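You operate a simulated robot arm through the tools that you are given. There is no shell and no other tool.

Carry out the task below with a simulated robot arm. There is one attempt and no reset: what you move stays moved.

TASK
Give the plant in the cream pot two drops of feed, then water it.
Fine: stand it under the feed dropper; then on the blue saucer before you water; till the soil is dark, saucer dry; watering can back. Set down upright: what you pick out, watering can.

Only the result counts: the job must be done as asked and must still hold three seconds after the hand-in. Knocking over, shifting, dropping, spilling or breaking anything else fails it.

THE ROBOT
A 7-joint arm with a two-finger parallel gripper, fixed in place. Base frame: the origin is on the floor under the middle of its stand, x ahead of it, y to its left, z up; the work surface is at about z = 0.9. Lengths are in m, angles in degrees, forces in N, time in s.
With the tool pointing down near the work surface it reaches from about 0.3 to 0.68 m from the base axis. Its first joint turns from -66.0 to 66.0 degrees. Payload 1.57 kg.
The TCP is the grasp point between the finger pads, 0.03 m short of the fingertips. In the tool frame z runs along the fingers and y along their closing line. Largest opening 0.11 m; finger width 0.024, thickness 0.012; the body of the gripper, 0.048 by 0.112 m, starts 0.078 m behind the TCP.
Orientation is that of the tool frame in the base frame, as [roll, pitch, yaw] about the fixed x, y, z axes, in that order (R = Rz(yaw) Ry(pitch) Rx(roll)). With the fingers straight down and closing along the base's y, the tool's x points along the base's -x, its y along +y and its z along -z.

THE INTERFACE
- The arm moves only by the tool send_rows. Its argument "commands" is a list of rows, each a list of 7 numbers: the finger opening in mm, from 0 to 110, then the shift along the tool's x, y, z in mm, then the turn, a rotation vector about the tool's x, y, z in degrees. In form: [[gripper, dx, dy, dz, wx, wy, wz], ...]. A call has 1 to 20 rows; each row is the pose to reach, as a shift and turn from the pose commanded when the call began, along the tool's axes at that moment. Each row takes 0.2 s and may step no farther than 0.05 m and 8.6 degrees from the row before; otherwise, or with a gripper value out of range, the whole call is refused. Where a pose cannot be reached the arm comes as near as it can. A force on the tool above 40 N (or 10 N above the force at the start of the call, whichever is more), or a blocked arm, ends the call early, and 0.2 s more pass. The fingers move at their own pace (about 0.108 m/s each) and stop on an object; they squeeze with about 37 N. The grip force told is the motor's: it shows also when the fingers shut on nothing. Time passes only in rows, and 0.2 s behind the last, so rows that repeat a pose let the fingers close. It gives the time, the measured TCP pose, the force on the tool (base axes), the opening and the grip force at its end, in the units of the frame above (readings bear some noise), with the torque about the TCP (base axes, N m) and any sound that the robot's microphone picked up.
- Cameras (640 x 400 px; columns grow to the right, rows downward): "scene" is fixed at [0.178, -0.4021, 1.4029]; the picture's right is [0.63, -0.77, 0.00], its down [-0.46, -0.37, -0.81] and it looks along [0.63, 0.51, -0.59] (base axes); focal length 229 px, centre (320, 200). "wrist" rides on the gripper at [0.07, 0.016, -0.141] in the tool frame; the picture's right is [-0.23, 0.97, 0.00], its down [-0.86, -0.20, -0.48] and it looks along [-0.47, -0.11, 0.88] (tool axes); focal length 222 px, centre (320, 200). There is no depth. A picture from a camera that has moved, and an enlarged one, comes with that camera's place and axes in the base frame and with its lens.
- capture(camera): a new picture of that camera. It takes no simulated time.
- close_up(camera, box): a new picture of the part [left, top, right, bottom] of that camera's present view, enlarged. It takes no simulated time.
- hand_in(): hands the job in; it is judged then, once.

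Nothing tells you positions but the pictures and the camera data. Unless the task says otherwise, let go and move clear before handing in.

The tools are called after "Emit:" by a JSON object that holds its "fn" and its "kwargs". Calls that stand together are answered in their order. send_rows: Moves the arm, as the interface text tells. Its arguments: {"type":"object","properties":{"commands":{"type":"array"}},"required":["commands"]} The other tools are called the same way: capture (camera) takes a picture; close_up (camera, box) takes an enlarged picture of a part of a camera's view; hand_in () hands the job in.

At the start:

```text
clock: 0.0
tool_pos: [0.3573, -0.0457, 1.282]
tcp_rot: [180.0, 0.0, -180.0]
ft_force: [0.6, -0.4, -0.1]
torque: [-0.03, -0.01, 0.02]
grip_width: 0.1099
gripper_force: 0.1
```

scene: 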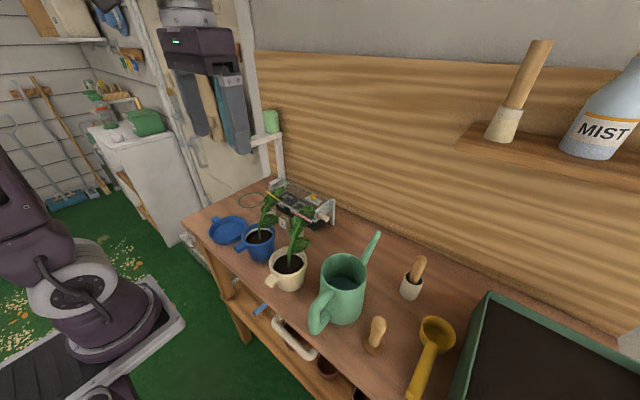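
wrist: 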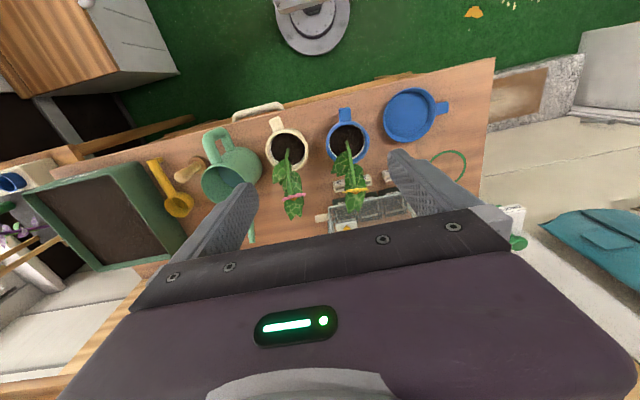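

I see a bench with a blue saucer, a blue pot, a cream pot, a green watering can, and a dosing-like device behind the pots. I'll look closer at each before moving.

Emit:
{"fn": "close_up", "kwargs": {"camera": "scene", "box": [180, 160, 400, 300]}}

Emit:
{"fn": "close_up", "kwargs": {"camera": "scene", "box": [260, 220, 480, 400]}}

Emit:
{"fn": "close_up", "kwargs": {"camera": "wrist", "box": [180, 60, 500, 260]}}

Emit:
{"fn": "close_up", "kwargs": {"camera": "scene", "box": [250, 170, 350, 240]}}

```text
2.86 times, centred on (290, 230) of scene
camera zoom: at [0.178, -0.4021, 1.4029], right [0.63, -0.77, 0.0], down [-0.46, -0.37, -0.81], along [0.63, 0.51, -0.59], focal length 655 px, centre (406, 114)
```

zoom: 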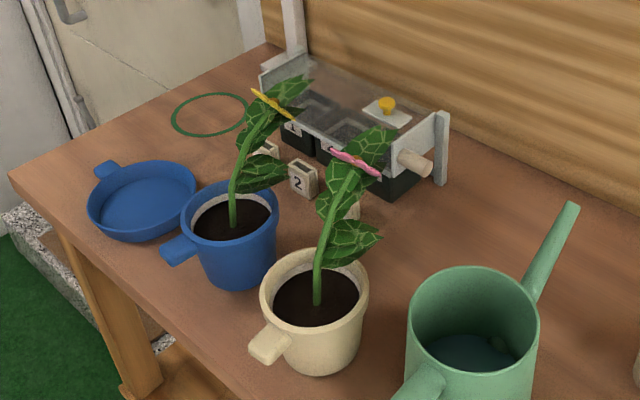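

```text
2.22 times, centred on (370, 310) of scene
camera zoom: at [0.178, -0.4021, 1.4029], right [0.63, -0.77, 0.0], down [-0.46, -0.37, -0.81], along [0.63, 0.51, -0.59], focal length 510 px, centre (209, -44)
```

zoom: 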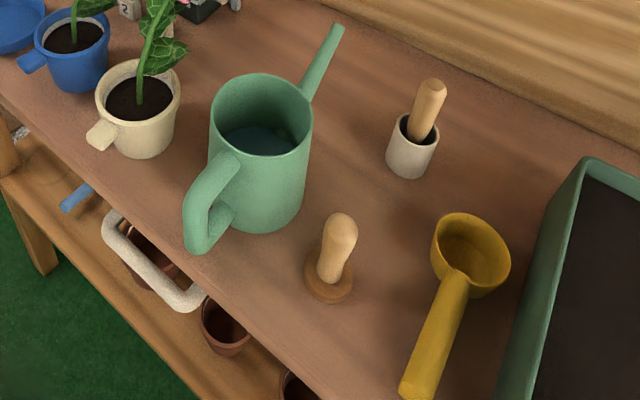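

```text
2.00 times, centred on (340, 160) of wrist
camera zoom: at [0.2885, -0.0297, 1.4226], right [0.23, 0.97, 0.0], down [0.86, -0.2, 0.48], along [0.47, -0.11, -0.88], focal length 444 px, centre (280, 280)
```

zoom: 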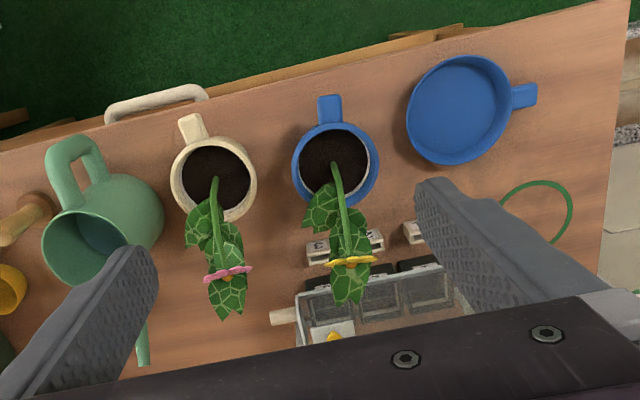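

```text
5.71 times, centred on (300, 205) of scene
camera zoom: at [0.178, -0.4021, 1.4029], right [0.63, -0.77, 0.0], down [-0.46, -0.37, -0.81], along [0.63, 0.51, -0.59], focal length 1310 px, centre (434, 171)
```

zoom: 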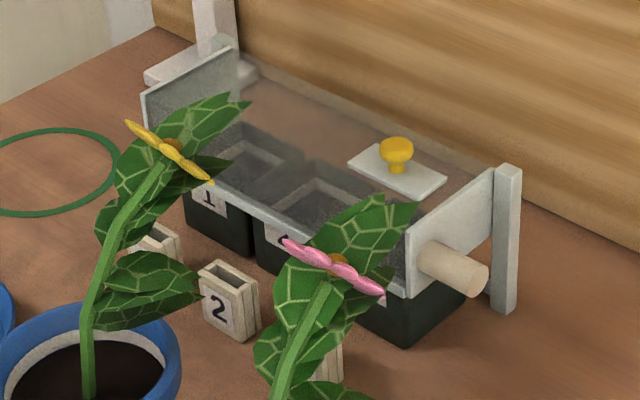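

The pots, saucer and can are clear. The dropper seems to be the white post with the green bulb near the green ring, partly hidden by the gripper, so I'll zoom in there.

Emit:
{"fn": "close_up", "kwargs": {"camera": "scene", "box": [220, 90, 320, 220]}}

Emit:
{"fn": "close_up", "kwargs": {"camera": "wrist", "box": [400, 100, 580, 280]}}

Emit:
{"fn": "close_up", "kwargs": {"camera": "scene", "box": [140, 0, 300, 160]}}

```text
3.08 times, centred on (270, 155) of scene
camera zoom: at [0.178, -0.4021, 1.4029], right [0.63, -0.77, 0.0], down [-0.46, -0.37, -0.81], along [0.63, 0.51, -0.59], focal length 706 px, centre (474, 338)
```

zoom: 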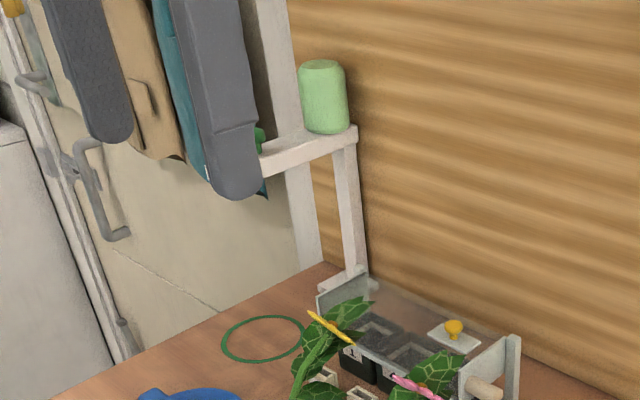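

```text
2.22 times, centred on (490, 190) of wrist
camera zoom: at [0.2885, -0.0297, 1.4226], right [0.23, 0.97, 0.0], down [0.86, -0.2, 0.48], along [0.47, -0.11, -0.88], focal length 494 px, centre (-58, 222)
```

zoom: 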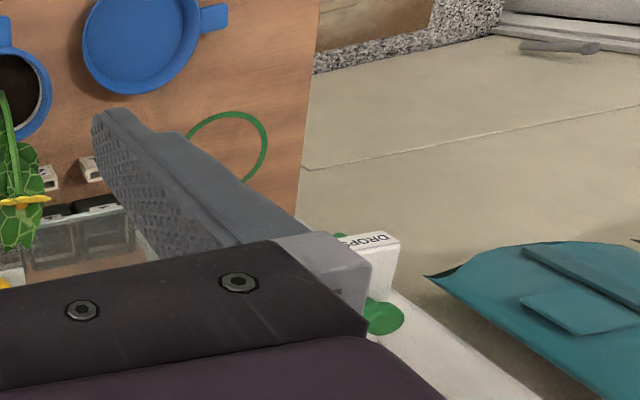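

```text
2.50 times, centred on (220, 80) of scene
camera zoom: at [0.178, -0.4021, 1.4029], right [0.63, -0.77, 0.0], down [-0.46, -0.37, -0.81], along [0.63, 0.51, -0.59], focal length 573 px, centre (570, 500)
```

zoom: 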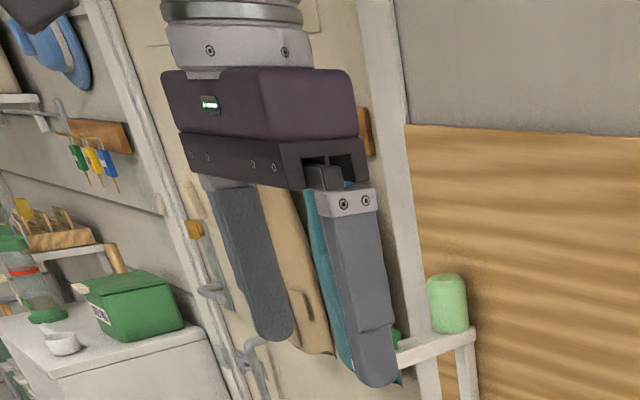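

The dropper is mostly hidden by the gripper. I'll move the hand to the right, away from it, so that the scene camera can see it.

Emit:
{"fn": "send_rows", "kwargs": {"commands": [[110, -35, -25, 0, 0, 0, 0], [110, -70, -50, 0, 0, 0, 0], [110, -105, -75, 0, 0, 0, 0], [110, -140, -100, 0, 0, 0, 0]]}}

Emit:
{"fn": "capture", "kwargs": {"camera": "scene"}}

Emit:
{"fn": "close_up", "kwargs": {"camera": "scene", "box": [190, 80, 320, 220]}}

Emit:
{"fn": "capture", "kwargs": {"camera": "wrist"}}

```text
clock: 1.0
tool_pos: [0.4973, -0.1474, 1.2808]
tcp_rot: [179.9, 0.0, 180.0]
ft_force: [0.1, 0.6, -0.8]
torque: [0.03, 0.03, -0.01]
grip_width: 0.1099
gripper_force: 0.0
```

```text
taken
```

scene: 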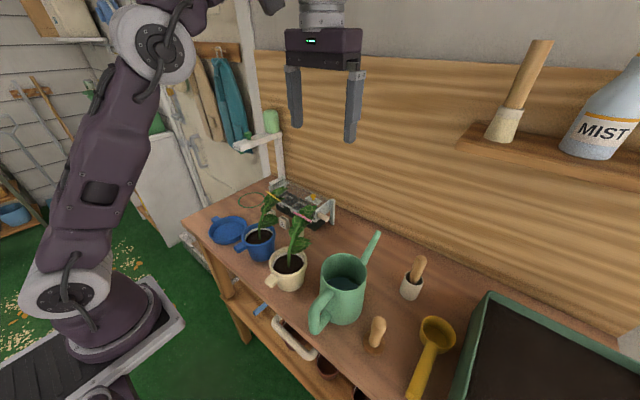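

```text
2.86 times, centred on (255, 150) of scene
camera zoom: at [0.178, -0.4021, 1.4029], right [0.63, -0.77, 0.0], down [-0.46, -0.37, -0.81], along [0.63, 0.51, -0.59], focal length 655 px, centre (506, 343)
```

zoom: 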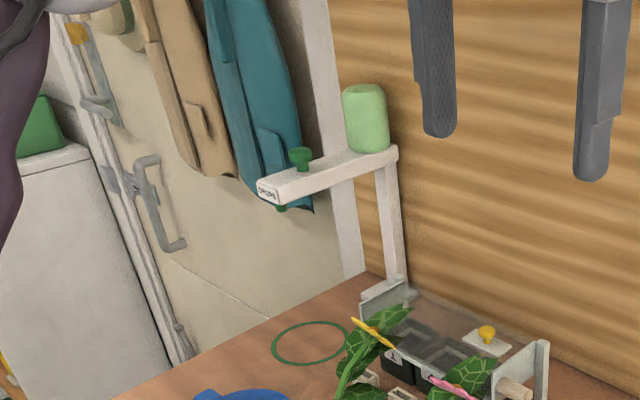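

```text
taken
camera wrist: at [0.4279, -0.1312, 1.4227], right [0.23, 0.97, 0.0], down [0.85, -0.2, 0.48], along [0.47, -0.11, -0.88], focal length 222 px, centre (320, 200)
```

wrist: 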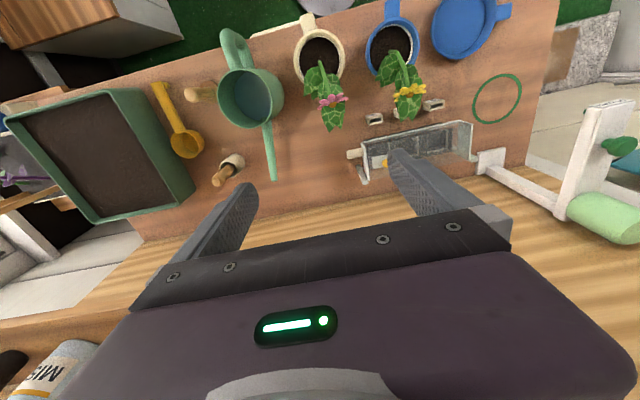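

The dropper is a white arm with a green plunger near (0.585, 0.215, 1.147). Its nozzle sits near (0.555, 0.226, 1.09), above the green ring. Next I'll bring the wrist camera closer to the cream pot to measure its handle.

Emit:
{"fn": "send_rows", "kwargs": {"commands": [[110, 42, 3, 0, 0, 0, 0], [110, 84, 6, 0, 0, 0, 0], [110, 126, 9, 0, 0, 0, 0], [110, 167, 13, 0, 0, 0, 0], [110, 167, 13, 45, 0, 0, 0], [110, 167, 13, 90, 0, 0, 0], [110, 167, 13, 130, 0, 0, 0]]}}

Emit:
{"fn": "capture", "kwargs": {"camera": "wrist"}}

Emit:
{"fn": "capture", "kwargs": {"camera": "scene"}}

Emit:
{"fn": "close_up", "kwargs": {"camera": "wrist", "box": [200, 40, 440, 200]}}

```text
clock: 2.6
tool_pos: [0.3305, -0.134, 1.1507]
tcp_rot: [179.9, 0.0, -180.0]
ft_force: [-0.1, 0.2, 0.0]
torque: [0.04, 0.01, -0.02]
grip_width: 0.1097
gripper_force: 0.1
```

```text
taken
camera wrist: at [0.2615, -0.1172, 1.2908], right [0.23, 0.97, 0.0], down [0.86, -0.2, 0.48], along [0.47, -0.11, -0.88], focal length 222 px, centre (320, 200)
```

wrist: 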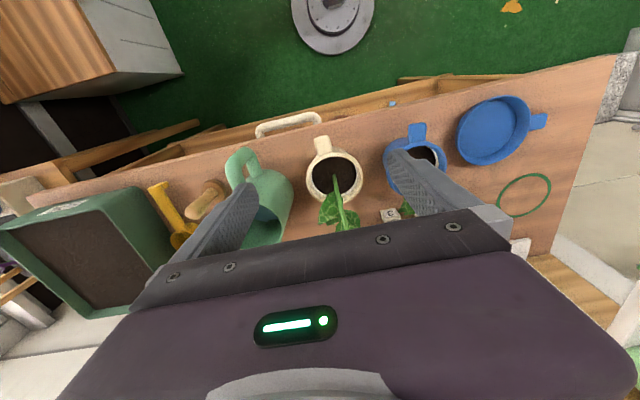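

```text
taken
```

scene: 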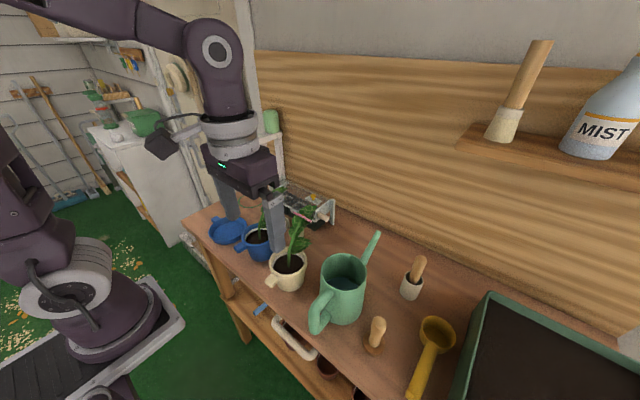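

```text
2.50 times, centred on (320, 120) of wrist
camera zoom: at [0.2615, -0.1172, 1.2908], right [0.23, 0.97, 0.0], down [0.86, -0.2, 0.48], along [0.47, -0.11, -0.88], focal length 555 px, centre (320, 400)
```

zoom: 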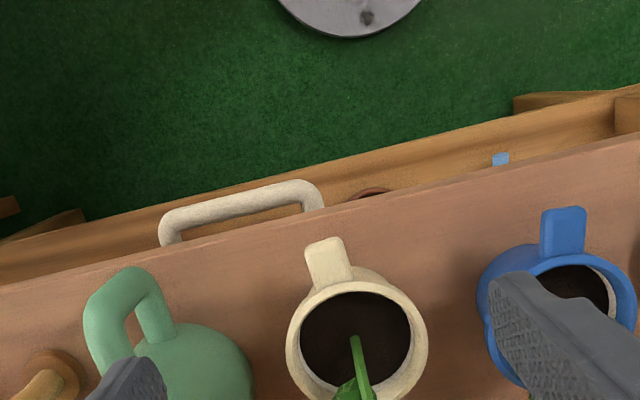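

I need a more precise look at the cream pot handle and the can handle from the scene camera.

Emit:
{"fn": "close_up", "kwargs": {"camera": "scene", "box": [255, 235, 315, 300]}}

Emit:
{"fn": "close_up", "kwargs": {"camera": "scene", "box": [295, 225, 395, 345]}}

```text
6.15 times, centred on (285, 268) of scene
camera zoom: at [0.178, -0.4021, 1.4029], right [0.63, -0.77, 0.0], down [-0.46, -0.37, -0.81], along [0.63, 0.51, -0.59], focal length 1411 px, centre (535, -215)
```

zoom: 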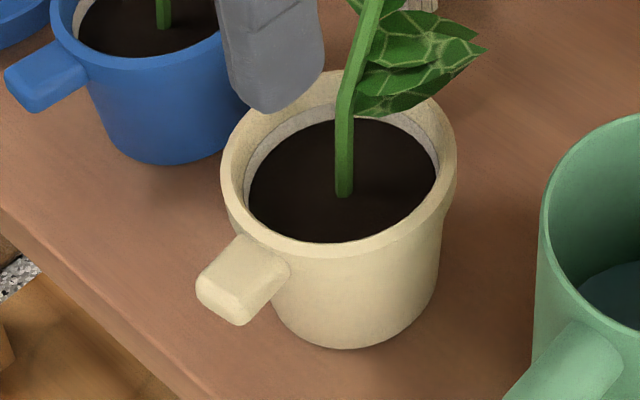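

```text
3.33 times, centred on (345, 285) of scene
camera zoom: at [0.178, -0.4021, 1.4029], right [0.63, -0.77, 0.0], down [-0.46, -0.37, -0.81], along [0.63, 0.51, -0.59], focal length 764 px, centre (237, -83)
```

zoom: 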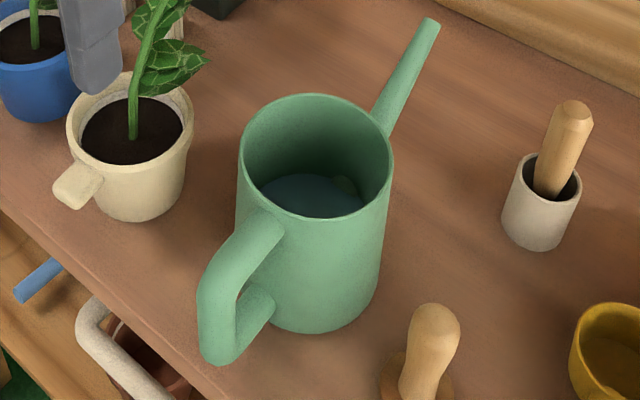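

The cream pot handle is a tab pointing roughly towards the robot. It is about 0.024 wide, at z≈0.95–0.968, with its end near (0.336, -0.132). Before committing to a plan, I'll test in free space whether the wrist can turn enough to pour from the left of the saucer.

Emit:
{"fn": "send_rows", "kwargs": {"commands": [[60, 0, 0, -50, 0, 0, 0], [60, 0, 0, -100, 0, 0, 0], [60, 3, 43, -100, 0, 0, 6], [60, 6, 86, -100, 0, 0, 12], [60, 9, 129, -100, 0, 0, 18], [60, 12, 172, -100, 0, 0, 24], [60, 15, 215, -100, 0, 0, 30], [60, 18, 258, -100, 0, 0, 36], [60, 21, 301, -100, 0, 0, 42], [60, 24, 344, -100, 0, 0, 48], [60, 27, 387, -100, 0, 0, 54], [60, 30, 430, -100, 0, 0, 60]]}}

Emit:
{"fn": "capture", "kwargs": {"camera": "wrist"}}

Emit:
{"fn": "capture", "kwargs": {"camera": "scene"}}

```text
clock: 5.2
tool_pos: [0.3003, 0.2992, 1.2522]
tcp_rot: [179.9, 0.0, 119.9]
ft_force: [-0.6, 0.1, 0.4]
torque: [-0.01, 0.0, -0.04]
grip_width: 0.0599
gripper_force: 0.1
```

```text
taken
camera wrist: at [0.2799, 0.3668, 1.3928], right [0.96, 0.29, 0.0], down [0.26, -0.84, 0.48], along [0.14, -0.46, -0.88], focal length 222 px, centre (320, 200)
```

wrist: 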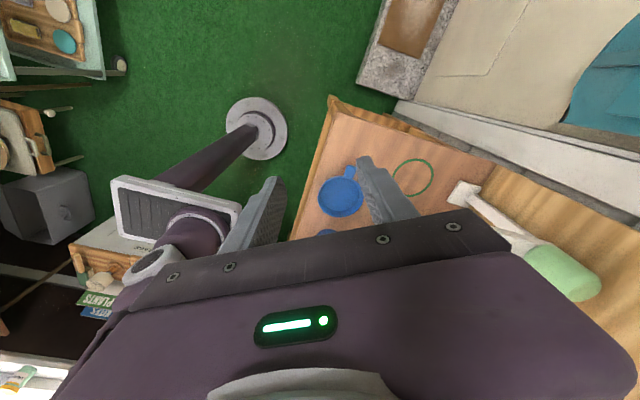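

```text
taken
```

scene: 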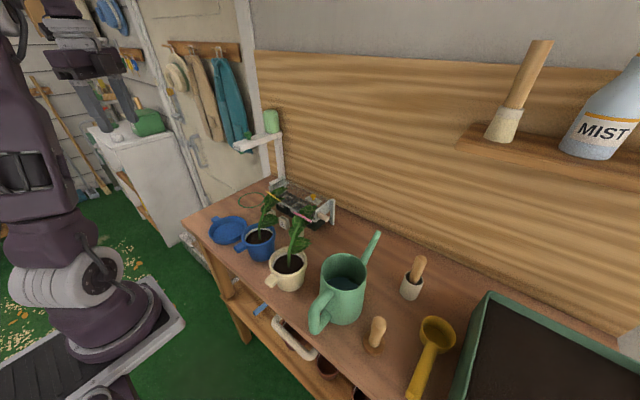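

Yaw of 120° is reachable. Next I'll test the forward (pour) and backward tilt there at a lower height.

Emit:
{"fn": "send_rows", "kwargs": {"commands": [[60, 0, 0, 40, 0, 0, 0], [60, 0, 0, 80, 0, 8, 0], [60, 0, 0, 110, 0, 16, 0], [60, 0, 0, 130, 0, 24, 0], [60, 0, 0, 140, 0, 32, 0], [60, 0, 0, 140, 0, 40, 0], [60, 0, 0, 140, 0, 48, 0], [60, 0, 0, 140, 0, 56, 0]]}}

Emit:
{"fn": "capture", "kwargs": {"camera": "scene"}}

Emit:
{"fn": "capture", "kwargs": {"camera": "wrist"}}

```text
clock: 7.0
tool_pos: [0.3012, 0.2969, 1.1113]
tcp_rot: [-180.0, -56.0, 120.0]
ft_force: [0.0, 0.4, 0.6]
torque: [0.0, 0.0, -0.01]
grip_width: 0.06
gripper_force: 0.1
```

```text
taken
```

scene: 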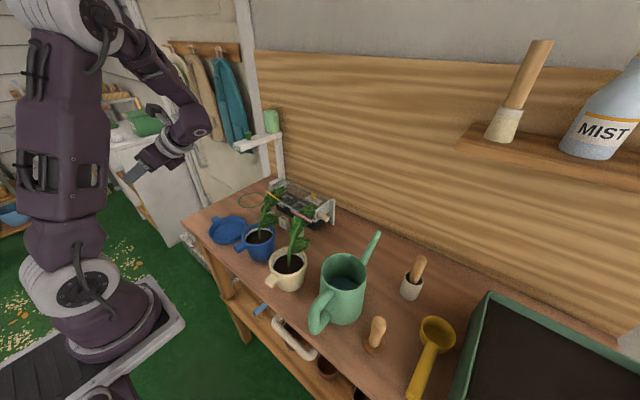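

```text
taken
camera wrist: at [0.3549, 0.2373, 1.2475], right [0.91, 0.38, -0.19], down [0.26, -0.86, -0.44], along [-0.33, 0.35, -0.88], focal length 222 px, centre (320, 200)
```

wrist: 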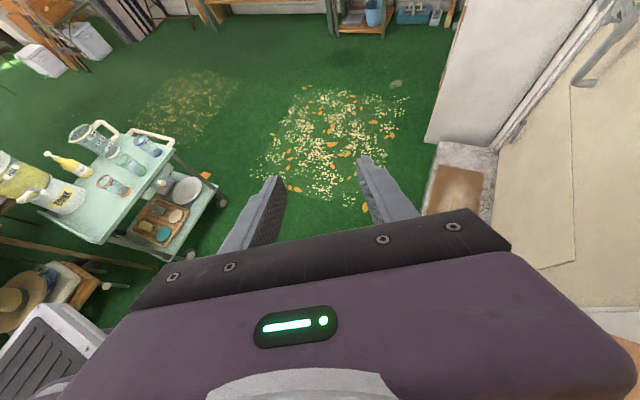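

The 56° pour tilt is reachable from the left side. I'll level the hand again, then travel back to the cream pot's handle.

Emit:
{"fn": "send_rows", "kwargs": {"commands": [[60, 0, 0, 0, 0, -8, 0], [60, 0, 0, 0, 0, -16, 0], [60, 0, 0, 0, 0, -24, 0], [60, 0, 0, 0, 0, -32, 0], [60, 0, 0, 0, 0, -40, 0], [60, 0, 0, 0, 0, -48, 0], [60, 0, 0, 0, 0, -56, 0]]}}

Emit:
{"fn": "send_rows", "kwargs": {"commands": [[60, 0, 0, -47, 0, 0, 0], [60, 0, 0, -94, 0, 0, 0], [60, 0, 0, -140, 0, 0, 0], [60, -39, -18, -140, 0, 0, -6.6], [60, -78, -36, -140, 0, 0, -13.2], [60, -117, -55, -140, 0, 0, -19.8], [60, -156, -73, -140, 0, 0, -26.4], [60, -195, -91, -140, 0, 0, -33], [60, -233, -109, -140, 0, 0, -39.6], [60, -272, -127, -140, 0, 0, -46.2], [60, -311, -146, -140, 0, 0, -52.8], [60, -350, -164, -140, 0, 0, -59.4], [60, -389, -182, -140, 0, 0, -66]]}}

Emit:
{"fn": "capture", "kwargs": {"camera": "wrist"}}

```text
clock: 8.6
tool_pos: [0.3013, 0.2969, 1.1119]
tcp_rot: [179.8, 0.1, 119.9]
ft_force: [-0.4, -0.6, -0.5]
torque: [0.0, 0.0, 0.0]
grip_width: 0.0597
gripper_force: 0.0
```

```text
clock: 11.4
tool_pos: [0.3388, -0.1317, 1.2523]
tcp_rot: [180.0, 0.0, -173.9]
ft_force: [-0.2, -0.5, 0.7]
torque: [-0.03, -0.02, -0.01]
grip_width: 0.06
gripper_force: 0.0
```

```text
taken
camera wrist: at [0.2676, -0.1236, 1.3926], right [0.12, 0.99, 0.0], down [0.87, -0.11, 0.48], along [0.47, -0.06, -0.88], focal length 222 px, centre (320, 200)
```

wrist: 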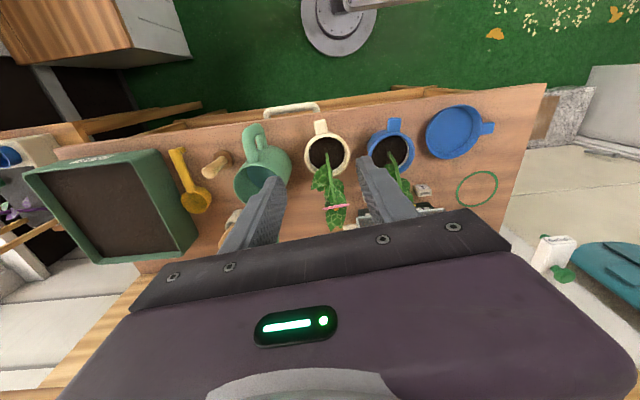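

The hand is above the pot handle at the right yaw. I'll tilt it 15° back, away from the plant, and go down part of the way to check the alignment.

Emit:
{"fn": "send_rows", "kwargs": {"commands": [[60, 0, 0, 45, 0, -5, 0], [60, 0, 0, 90, 0, -10, 0], [60, 0, 0, 135, 0, -15, 0], [60, 0, 0, 180, 0, -15, 0], [60, 0, 0, 212, 0, -15, 0]]}}

Emit:
{"fn": "capture", "kwargs": {"camera": "wrist"}}

Emit:
{"fn": "close_up", "kwargs": {"camera": "scene", "box": [215, 200, 335, 300]}}

Emit:
{"fn": "capture", "kwargs": {"camera": "scene"}}

```text
clock: 12.6
tool_pos: [0.3371, -0.1316, 1.0394]
tcp_rot: [180.0, 15.0, -173.9]
ft_force: [0.4, -0.2, -0.4]
torque: [-0.03, 0.0, -0.03]
grip_width: 0.0599
gripper_force: 0.0
```

```text
taken
camera wrist: at [0.2323, -0.1262, 1.1574], right [0.12, 0.99, 0.06], down [0.72, -0.12, 0.68], along [0.69, -0.04, -0.73], focal length 222 px, centre (320, 200)
```

wrist: 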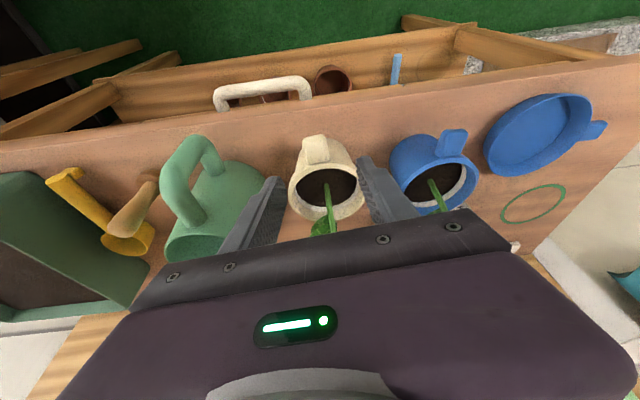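

```text
4.00 times, centred on (275, 250) of scene
camera zoom: at [0.1779, -0.4021, 1.4029], right [0.63, -0.77, 0.0], down [-0.46, -0.37, -0.81], along [0.63, 0.51, -0.59], focal length 917 px, centre (500, 0)
```

zoom: 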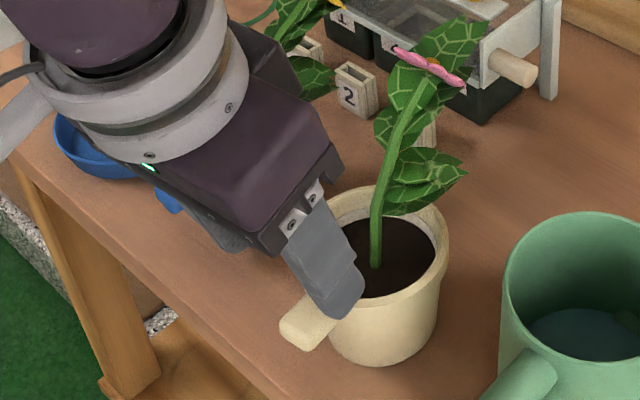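

```text
taken
```

scene: 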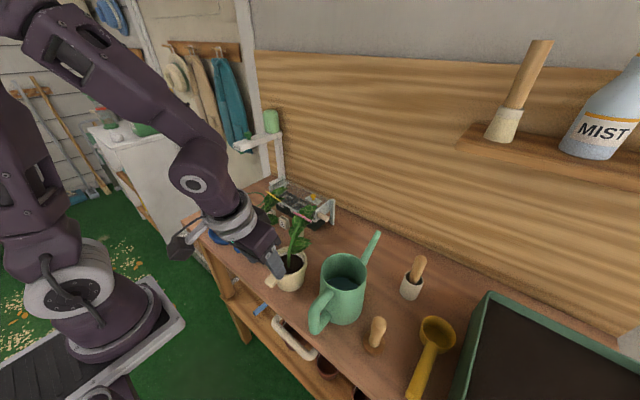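

The handle looks centred between the fingers. I'll zoom in to check before the final descent.

Emit:
{"fn": "close_up", "kwargs": {"camera": "wrist", "box": [240, 120, 400, 240]}}

```text
3.33 times, centred on (320, 180) of wrist
camera zoom: at [0.2323, -0.1262, 1.1574], right [0.12, 0.99, 0.06], down [0.72, -0.12, 0.68], along [0.69, -0.04, -0.73], focal length 740 px, centre (320, 267)
```

zoom: 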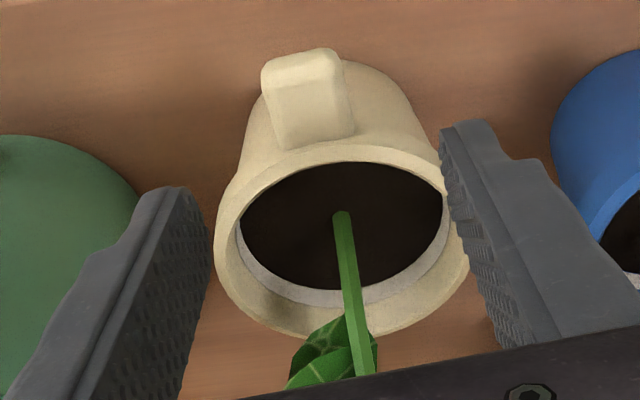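

The handle axis passes within about 1 mm of the grip line. I'll go down onto the handle with the fingers open and check the forces.

Emit:
{"fn": "send_rows", "kwargs": {"commands": [[60, 6, -0.4, 23, 0, 0, 0], [60, 12, -0.8, 47, 0, 0, 0], [60, 17.9, -1.1, 70.2, 0, 0, 0], [60, 17.9, -1.1, 70.2, 0, 0, 0]]}}

Emit:
{"fn": "close_up", "kwargs": {"camera": "wrist", "box": [240, 120, 400, 240]}}

Emit:
{"fn": "close_up", "kwargs": {"camera": "scene", "box": [225, 200, 335, 300]}}

```text
clock: 13.6
tool_pos: [0.3384, -0.1314, 0.9666]
tcp_rot: [180.0, 15.0, -174.0]
ft_force: [-0.1, 0.7, 0.2]
torque: [-0.03, 0.01, 0.04]
grip_width: 0.0602
gripper_force: 0.1
```

```text
3.33 times, centred on (320, 180) of wrist
camera zoom: at [0.2349, -0.1257, 1.0844], right [0.12, 0.99, 0.06], down [0.72, -0.12, 0.68], along [0.68, -0.04, -0.73], focal length 740 px, centre (320, 267)
```

zoom: 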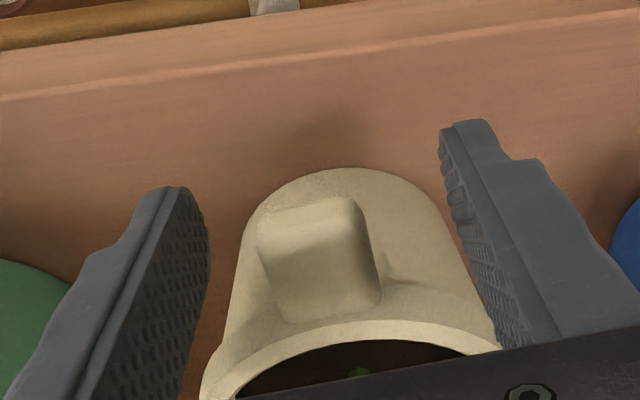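

```text
4.00 times, centred on (280, 250) of scene
camera zoom: at [0.178, -0.4021, 1.4029], right [0.63, -0.77, 0.0], down [-0.46, -0.37, -0.81], along [0.63, 0.51, -0.59], focal length 917 px, centre (480, 0)
```

zoom: 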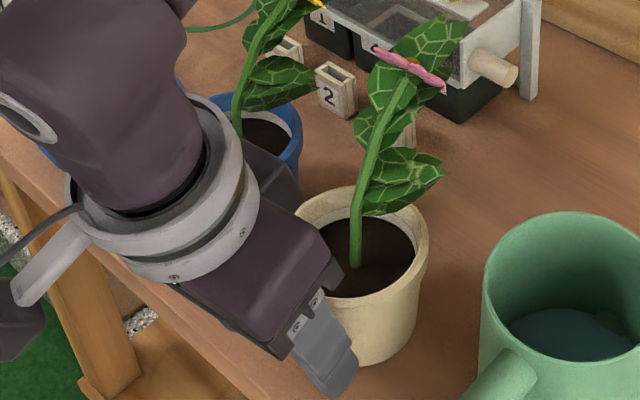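

The fingers straddle the handle with no contact. I'll close on it now.

Emit:
{"fn": "send_rows", "kwargs": {"commands": [[40, 0, 0, 0, 0, 0, 0], [20, 0, 0, 0, 0, 0, 0], [10, 0, 0, 0, 0, 0, 0], [0, 0, 0, 0, 0, 0, 0], [0, 0, 0, 0, 0, 0, 0]]}}

Emit:
{"fn": "close_up", "kwargs": {"camera": "wrist", "box": [240, 120, 400, 240]}}

```text
clock: 14.8
tool_pos: [0.3401, -0.1312, 0.9668]
tcp_rot: [-179.9, 15.0, -173.9]
ft_force: [-0.5, 0.4, 0.0]
torque: [-0.04, 0.0, -0.06]
grip_width: 0.0235
gripper_force: 35.7
```

```text
3.33 times, centred on (320, 180) of wrist
camera zoom: at [0.235, -0.1257, 1.0846], right [0.12, 0.99, 0.06], down [0.72, -0.12, 0.68], along [0.69, -0.04, -0.73], focal length 740 px, centre (320, 267)
```

zoom: 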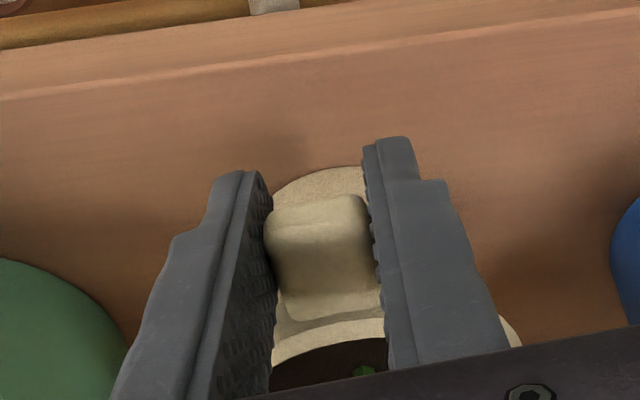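

The handle is gripped at 23.5 mm. I'll lift 30 mm and check the weight and whether the pot stays level.

Emit:
{"fn": "send_rows", "kwargs": {"commands": [[0, -1.3, 0, -4.8, 0, 0, 0], [0, -3.9, 0, -14.5, 0, 0, 0], [0, -7.8, 0, -29, 0, 0, 0], [0, -7.8, 0, -29, 0, 0, 0]]}}

Emit:
{"fn": "close_up", "kwargs": {"camera": "scene", "box": [225, 180, 345, 300]}}

Emit:
{"fn": "close_up", "kwargs": {"camera": "wrist", "box": [240, 120, 400, 240]}}

```text
clock: 15.8
tool_pos: [0.3393, -0.1324, 0.9958]
tcp_rot: [-180.0, 15.0, -174.0]
ft_force: [0.2, 0.9, -3.0]
torque: [-0.04, 0.22, 0.02]
grip_width: 0.0236
gripper_force: 35.8
```

```text
3.33 times, centred on (285, 240) of scene
camera zoom: at [0.178, -0.4021, 1.4029], right [0.63, -0.77, 0.0], down [-0.46, -0.37, -0.81], along [0.63, 0.51, -0.59], focal length 764 px, centre (437, 67)
```

zoom: 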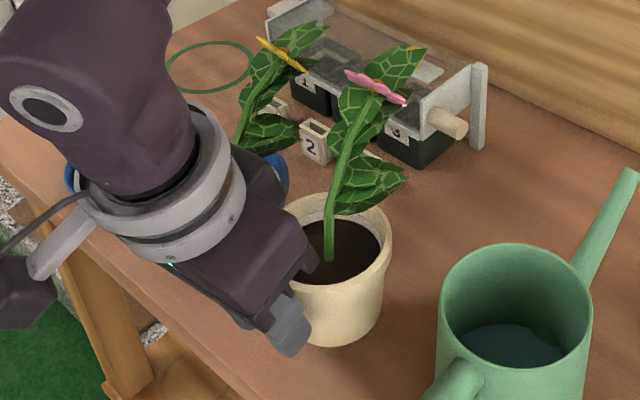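

```text
3.33 times, centred on (320, 180) of wrist
camera zoom: at [0.2351, -0.1266, 1.1147], right [0.12, 0.99, 0.06], down [0.72, -0.12, 0.68], along [0.69, -0.04, -0.73], focal length 740 px, centre (320, 267)
```

zoom: 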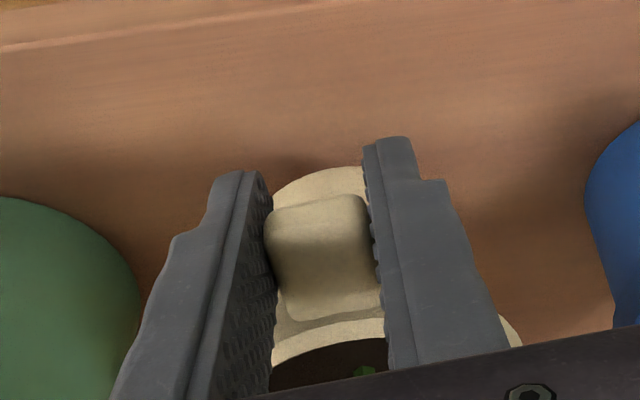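

The pot weighs about 3 N and hangs level with no slip. I'll raise it above the plants and carry it left, staying close to the robot and well away from the dropper.

Emit:
{"fn": "send_rows", "kwargs": {"commands": [[0, -12.4, 0, -46.1, 0, 0, 0], [0, -24.7, 0, -92.2, 0, 0, 0], [0, -37.1, 0, -138.4, 0, 0, 0], [0, -49.4, 0, -184.5, 0, 0, 0], [0, -53.1, 40.1, -183.5, -0.52, 0, -1.93], [0, -56.7, 80.1, -182.5, -1.04, 0, -3.86], [0, -60.4, 120.2, -181.6, -1.55, 0, -5.8], [0, -64, 160.3, -180.6, -2.07, 0, -7.73], [0, -67.7, 200.3, -179.6, -2.59, 0, -9.66], [0, -71.3, 240.4, -178.6, -3.11, 0, -11.59], [0, -75, 280.5, -177.6, -3.63, 0, -13.52], [0, -78.6, 320.5, -176.7, -4.14, 0, -15.46], [0, -82.3, 360.6, -175.7, -4.66, 0, -17.39], [0, -85.9, 400.7, -174.7, -5.18, 0, -19.32]]}}

Emit:
{"fn": "capture", "kwargs": {"camera": "scene"}}

Emit:
{"fn": "capture", "kwargs": {"camera": "wrist"}}

```text
clock: 18.8
tool_pos: [0.3352, 0.2731, 1.1881]
tcp_rot: [-179.9, 14.9, -154.0]
ft_force: [-0.5, -0.5, -2.7]
torque: [-0.07, 0.13, 0.03]
grip_width: 0.0237
gripper_force: 36.1
```

```text
taken
```

scene: 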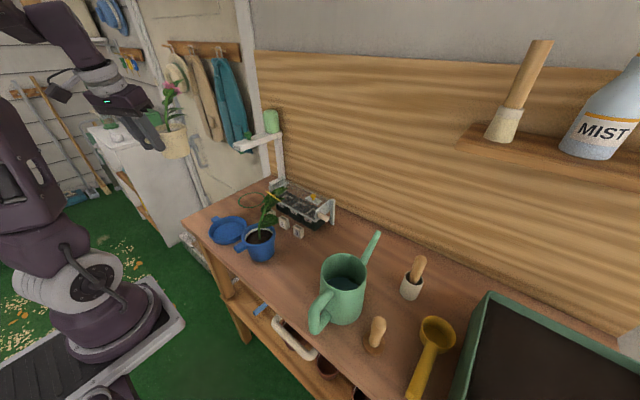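

```text
taken
camera wrist: at [0.2354, 0.2417, 1.3053], right [-0.23, 0.97, 0.06], down [0.72, 0.13, 0.68], along [0.66, 0.2, -0.73], focal length 222 px, centre (320, 200)
```

wrist: 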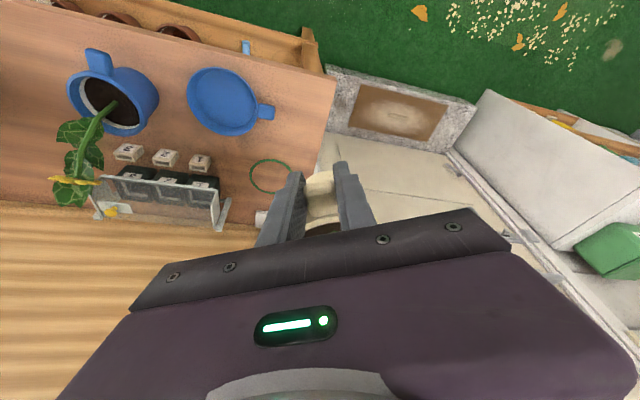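

The pot is held upright at the left. I'll take a clean close-up of the dropper before moving under it.

Emit:
{"fn": "close_up", "kwargs": {"camera": "scene", "box": [215, 95, 305, 215]}}

Emit:
{"fn": "close_up", "kwargs": {"camera": "scene", "box": [225, 120, 285, 165]}}

Emit:
{"fn": "close_up", "kwargs": {"camera": "scene", "box": [80, 60, 220, 180]}}

```text
3.33 times, centred on (260, 155) of scene
camera zoom: at [0.178, -0.4021, 1.4029], right [0.63, -0.77, 0.0], down [-0.46, -0.37, -0.81], along [0.63, 0.51, -0.59], focal length 764 px, centre (520, 350)
```

zoom: 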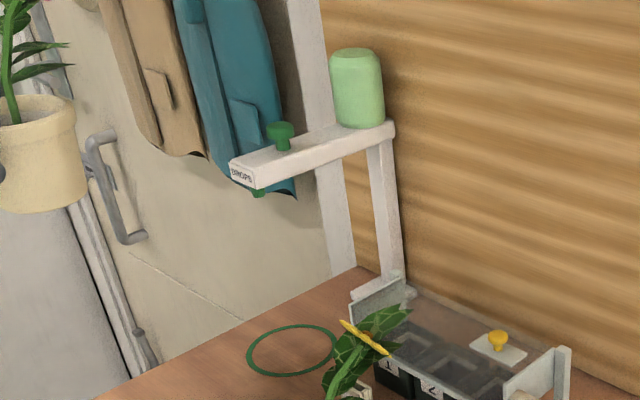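

```text
8.89 times, centred on (255, 142) of scene
camera zoom: at [0.178, -0.4021, 1.4029], right [0.63, -0.77, 0.0], down [-0.46, -0.37, -0.81], along [0.63, 0.51, -0.59], focal length 2038 px, centre (898, 711)
```

zoom: 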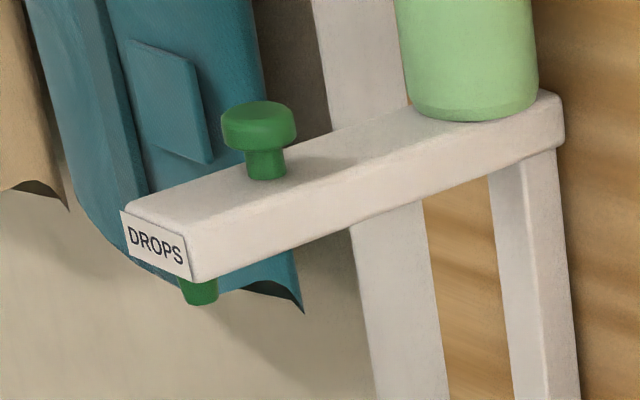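

```text
3.33 times, centred on (150, 120) of scene
camera zoom: at [0.178, -0.4021, 1.4029], right [0.63, -0.77, 0.0], down [-0.46, -0.37, -0.81], along [0.63, 0.51, -0.59], focal length 764 px, centre (887, 467)
```

zoom: 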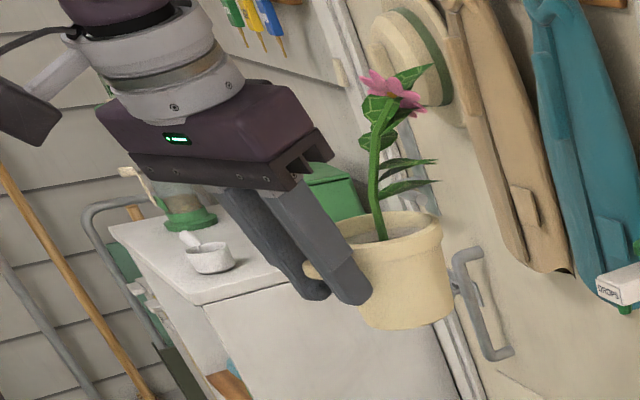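

The dropper arm runs along +x, with its nozzle at about (0.555, 0.228, 1.087). I'll bring the pot out to the left of it, beyond the bench edge, and lower it there. That way it can slide under sideways without the plant touching the arm.

Emit:
{"fn": "send_rows", "kwargs": {"commands": [[0, -34.6, -7.5, 9.3, 0, 0, 0], [0, -69.2, -14.9, 18.5, 0, 0, 0], [0, -103.7, -22.4, 27.8, 0, 0, 0], [0, -138.3, -29.9, 37.1, 0, 0, 0], [0, -127.8, -29.9, 76.3, 0, 0, 0], [0, -117.3, -29.9, 115.6, 0, 0, 0], [0, -106.8, -29.9, 154.8, 0, 0, 0], [0, -96.3, -29.9, 194.0, 0, 0, 0], [0, -85.7, -29.9, 233.3, 0, 0, 0]]}}

Emit:
{"fn": "close_up", "kwargs": {"camera": "scene", "box": [140, 80, 300, 240]}}

Emit:
{"fn": "capture", "kwargs": {"camera": "wrist"}}

```text
clock: 20.8
tool_pos: [0.475, 0.3078, 0.9853]
tcp_rot: [-180.0, 15.2, -153.9]
ft_force: [0.4, -0.3, -3.3]
torque: [-0.09, 0.14, 0.03]
grip_width: 0.0238
gripper_force: 35.9
```

```text
2.50 times, centred on (220, 160) of scene
camera zoom: at [0.178, -0.4021, 1.4029], right [0.63, -0.77, 0.0], down [-0.46, -0.37, -0.81], along [0.63, 0.51, -0.59], focal length 573 px, centre (570, 300)
```

zoom: 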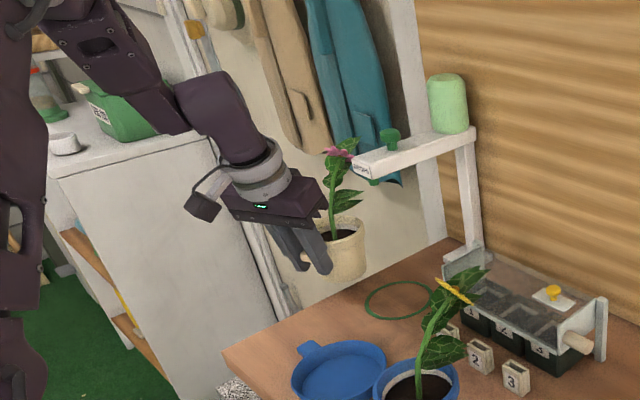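

```text
taken
camera wrist: at [0.3746, 0.2762, 1.102], right [-0.23, 0.97, 0.06], down [0.72, 0.13, 0.68], along [0.66, 0.2, -0.73], focal length 222 px, centre (320, 200)
```

wrist: 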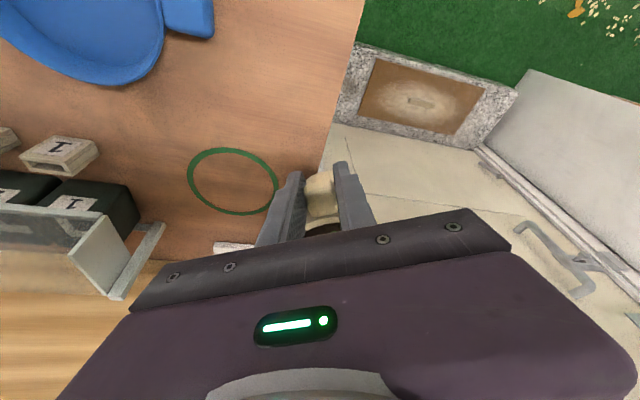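

The pot is just left of the ring and low. Now I'll slide it under the nozzle, about 8 mm above the bench.

Emit:
{"fn": "send_rows", "kwargs": {"commands": [[0, 2.9, 0, 10.9, 0, 0, 0], [0, 8.7, -26.5, 9.4, 0, 0, 0], [0, 14.4, -53, 7.8, 0, 0, 0], [0, 20.2, -79.5, 6.3, 0, 0, 0]]}}

Emit:
{"fn": "close_up", "kwargs": {"camera": "scene", "box": [190, 110, 310, 230]}}

Emit:
{"fn": "capture", "kwargs": {"camera": "wrist"}}

```text
clock: 21.8
tool_pos: [0.4956, 0.2258, 0.9738]
tcp_rot: [-180.0, 15.0, -153.8]
ft_force: [0.4, -0.3, -2.9]
torque: [-0.03, 0.1, 0.02]
grip_width: 0.0239
gripper_force: 35.9
```

```text
3.33 times, centred on (250, 170) of scene
camera zoom: at [0.178, -0.4021, 1.4029], right [0.63, -0.77, 0.0], down [-0.46, -0.37, -0.81], along [0.63, 0.51, -0.59], focal length 764 px, centre (553, 300)
```

zoom: 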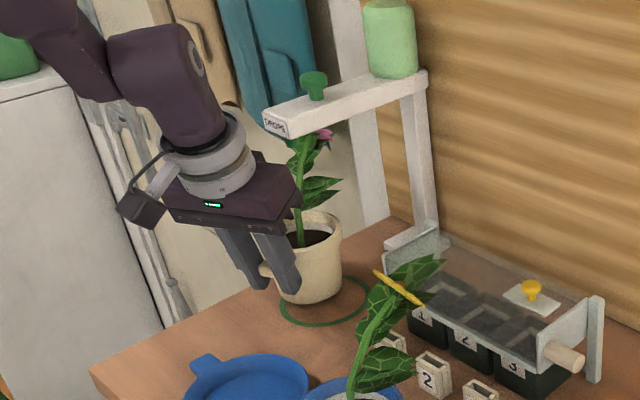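

```text
taken
camera wrist: at [0.3959, 0.1955, 1.0907], right [-0.23, 0.97, 0.06], down [0.72, 0.13, 0.68], along [0.66, 0.2, -0.73], focal length 222 px, centre (320, 200)
```

wrist: 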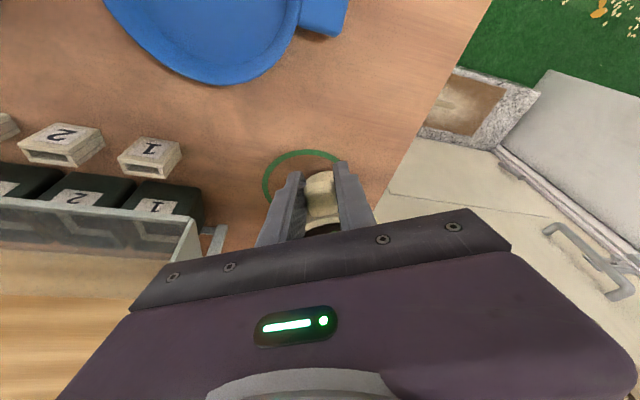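

The plant is passing under the arm with clearance. I'll finish the slide to the ring centre.

Emit:
{"fn": "send_rows", "kwargs": {"commands": [[0, 3.1, -11.6, -0.8, 0, 0, 0], [0, 6.2, -23.2, -1.7, 0, 0, 0], [0, 6.2, -23.2, -1.7, 0, 0, 0]]}}

Emit:
{"fn": "close_up", "kwargs": {"camera": "scene", "box": [205, 115, 305, 225]}}

Emit:
{"fn": "close_up", "kwargs": {"camera": "wrist", "box": [220, 100, 420, 240]}}

```text
clock: 22.6
tool_pos: [0.4994, 0.2035, 0.9735]
tcp_rot: [-180.0, 14.9, -153.9]
ft_force: [0.1, 0.0, -2.8]
torque: [-0.06, 0.13, 0.04]
grip_width: 0.0238
gripper_force: 35.6
```

```text
3.64 times, centred on (255, 170) of scene
camera zoom: at [0.178, -0.4021, 1.4029], right [0.63, -0.77, 0.0], down [-0.46, -0.37, -0.81], along [0.63, 0.51, -0.59], focal length 834 px, centre (556, 309)
```

zoom: 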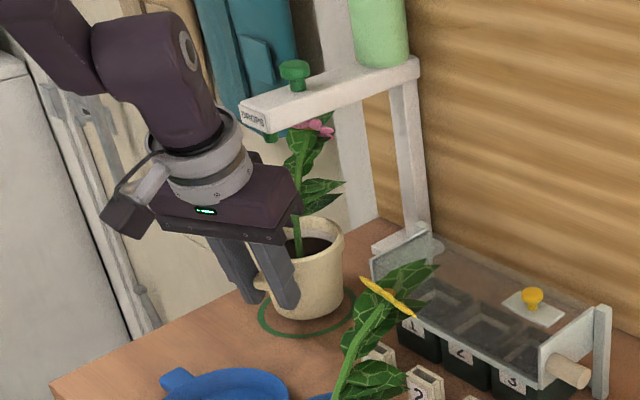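

```text
2.86 times, centred on (320, 170) of wrist
camera zoom: at [0.3997, 0.1719, 1.0918], right [-0.23, 0.97, 0.06], down [0.72, 0.13, 0.68], along [0.66, 0.2, -0.73], focal length 635 px, centre (320, 286)
```

zoom: 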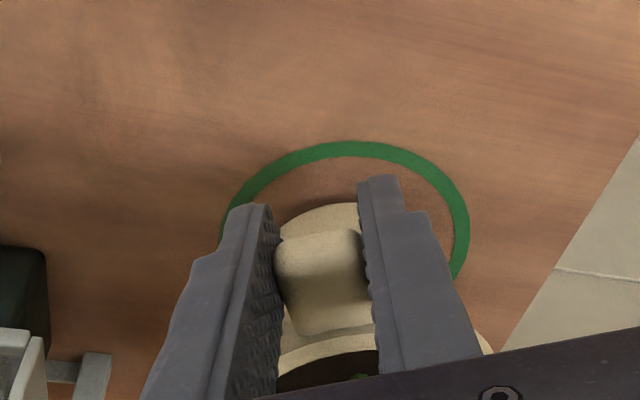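

The pot is centred over the ring. Now I'll set it down.

Emit:
{"fn": "send_rows", "kwargs": {"commands": [[0, 1.0, 0, 3.9, 0, 0, 0], [0, 1.7, 0, 6.4, 0, 0, 0], [0, 1.7, 0, 6.4, 0, 0, 0]]}}

```text
clock: 23.4
tool_pos: [0.4992, 0.2024, 0.9676]
tcp_rot: [179.9, 15.1, -154.0]
ft_force: [-0.5, 0.0, -2.6]
torque: [-0.08, 0.13, 0.0]
grip_width: 0.0239
gripper_force: 36.1
```

The weight is still on the hand, so the pot isn't touching yet. I'll lower it in small steps.

Emit:
{"fn": "send_rows", "kwargs": {"commands": [[0, 0.3, 0, 1.0, 0, 0, 0], [0, 0.3, 0, 1.0, 0, 0, 0]]}}

Emit:
{"fn": "send_rows", "kwargs": {"commands": [[0, 0.3, 0, 1.0, 0, 0, 0], [0, 0.3, 0, 1.0, 0, 0, 0]]}}

```text
clock: 24.0
tool_pos: [0.4991, 0.2042, 0.9657]
tcp_rot: [180.0, 15.1, -154.0]
ft_force: [-3.0, -2.2, 11.1]
torque: [0.1, -0.29, -0.07]
grip_width: 0.0236
gripper_force: 36.1
```

```text
clock: 24.6
tool_pos: [0.4991, 0.2034, 0.966]
tcp_rot: [179.9, 15.3, -154.0]
ft_force: [-5.8, -8.1, 30.6]
torque: [0.18, -0.42, -0.07]
grip_width: 0.0236
gripper_force: 36.0
```

The pot is firmly in contact now. I'll back off about 1.5 mm to relieve the push, then open the fingers gently.

Emit:
{"fn": "send_rows", "kwargs": {"commands": [[0, -0.4, 0, -1.4, 0, 0, 0], [0, -0.4, 0, -1.4, 0, 0, 0]]}}

```text
clock: 25.2
tool_pos: [0.4984, 0.2047, 0.9669]
tcp_rot: [180.0, 14.8, -153.9]
ft_force: [2.3, -0.5, 5.0]
torque: [0.15, -0.22, -0.13]
grip_width: 0.0238
gripper_force: 36.2
```

Emit:
{"fn": "send_rows", "kwargs": {"commands": [[30, 0, 0, 0, 0, 0, 0], [44, 0, 0, 0, 0, 0, 0], [60, 0, 0, 0, 0, 0, 0], [60, 0, 0, 0, 0, 0, 0]]}}

Emit:
{"fn": "close_up", "kwargs": {"camera": "wrist", "box": [220, 100, 420, 240]}}

Emit:
{"fn": "close_up", "kwargs": {"camera": "scene", "box": [205, 115, 305, 225]}}

```text
clock: 26.2
tool_pos: [0.4988, 0.2035, 0.9661]
tcp_rot: [-180.0, 15.0, -153.9]
ft_force: [-0.4, -0.3, 0.3]
torque: [0.01, -0.03, -0.02]
grip_width: 0.0598
gripper_force: 0.1
```

```text
2.86 times, centred on (320, 170) of wrist
camera zoom: at [0.3992, 0.1725, 1.0848], right [-0.23, 0.97, 0.06], down [0.72, 0.13, 0.68], along [0.66, 0.2, -0.73], focal length 635 px, centre (320, 286)
```

zoom: 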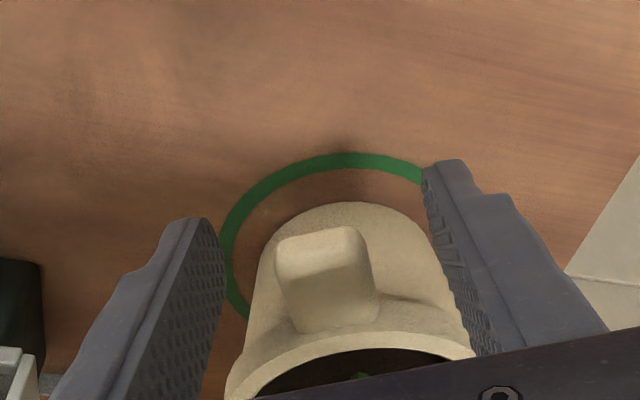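

```text
3.64 times, centred on (255, 170) of scene
camera zoom: at [0.178, -0.4021, 1.4029], right [0.63, -0.77, 0.0], down [-0.46, -0.37, -0.81], along [0.63, 0.51, -0.59], focal length 834 px, centre (556, 309)
```

zoom: 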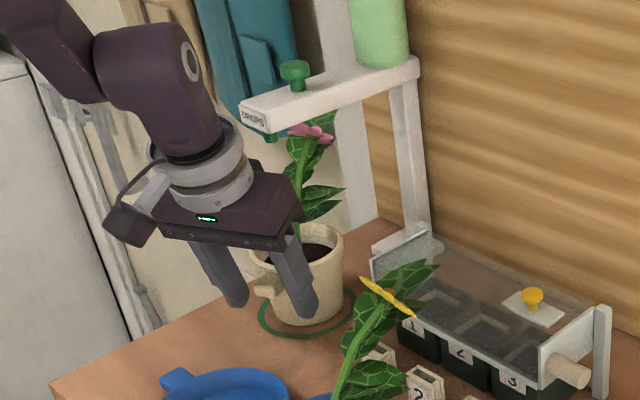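

The pot stands upright in the ring, free of the fingers. I'll back out along the tool axis, rise above the dropper, straighten the hand and close the fingers ready for pressing.

Emit:
{"fn": "send_rows", "kwargs": {"commands": [[60, 0, 0, -20, 0, 0, 0], [60, 0, 0, -60, 0, 0, 0], [60, 0, 0, -105, 0, 0, 0], [60, -11.6, 0, -148, 0, 0, 0], [60, -23.3, 0, -192, 0, 0, 0], [60, -34.9, 0, -236, 0, 0, 0], [40, -46.6, 0, -280, 0, 0, 0], [20, -46.6, 0, -280, 0, 7.5, 0], [0, -46.6, 0, -280, 0, 15, 0], [0, -46.6, 0, -280, 0, 15, 0]]}}

Emit:
{"fn": "capture", "kwargs": {"camera": "wrist"}}

Emit:
{"fn": "close_up", "kwargs": {"camera": "scene", "box": [160, 60, 320, 240]}}

```text
clock: 28.4
tool_pos: [0.4748, 0.1926, 1.2491]
tcp_rot: [180.0, -0.1, -153.8]
ft_force: [-0.2, -0.2, -0.8]
torque: [0.02, 0.01, 0.02]
grip_width: 0.0002
gripper_force: 21.0
```

```text
taken
camera wrist: at [0.4053, 0.177, 1.39], right [-0.22, 0.97, 0.0], down [0.86, 0.2, 0.48], along [0.47, 0.11, -0.88], focal length 222 px, centre (320, 200)
```

wrist: 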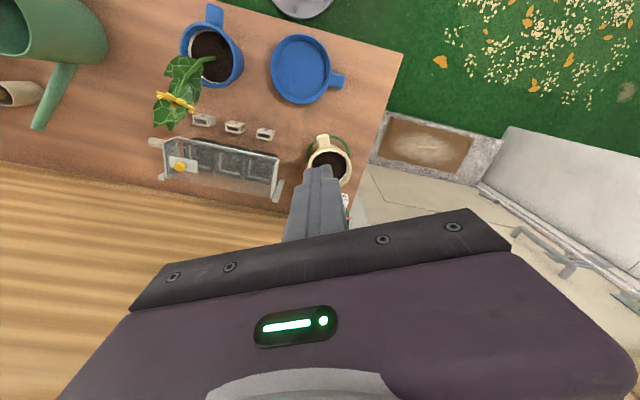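

```text
2.22 times, centred on (240, 150) of scene
camera zoom: at [0.178, -0.4021, 1.4029], right [0.63, -0.77, 0.0], down [-0.46, -0.37, -0.81], along [0.63, 0.51, -0.59], focal length 510 px, centre (498, 311)
```

zoom: 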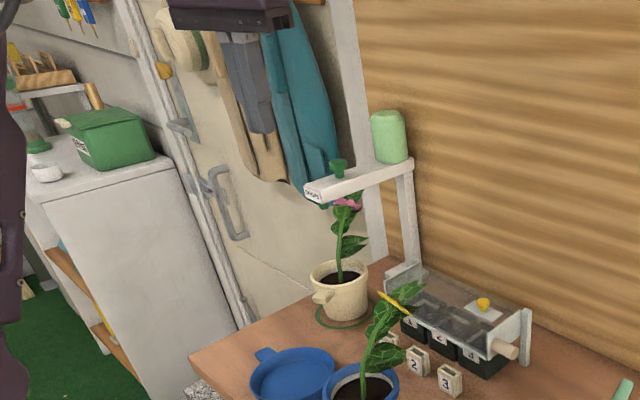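

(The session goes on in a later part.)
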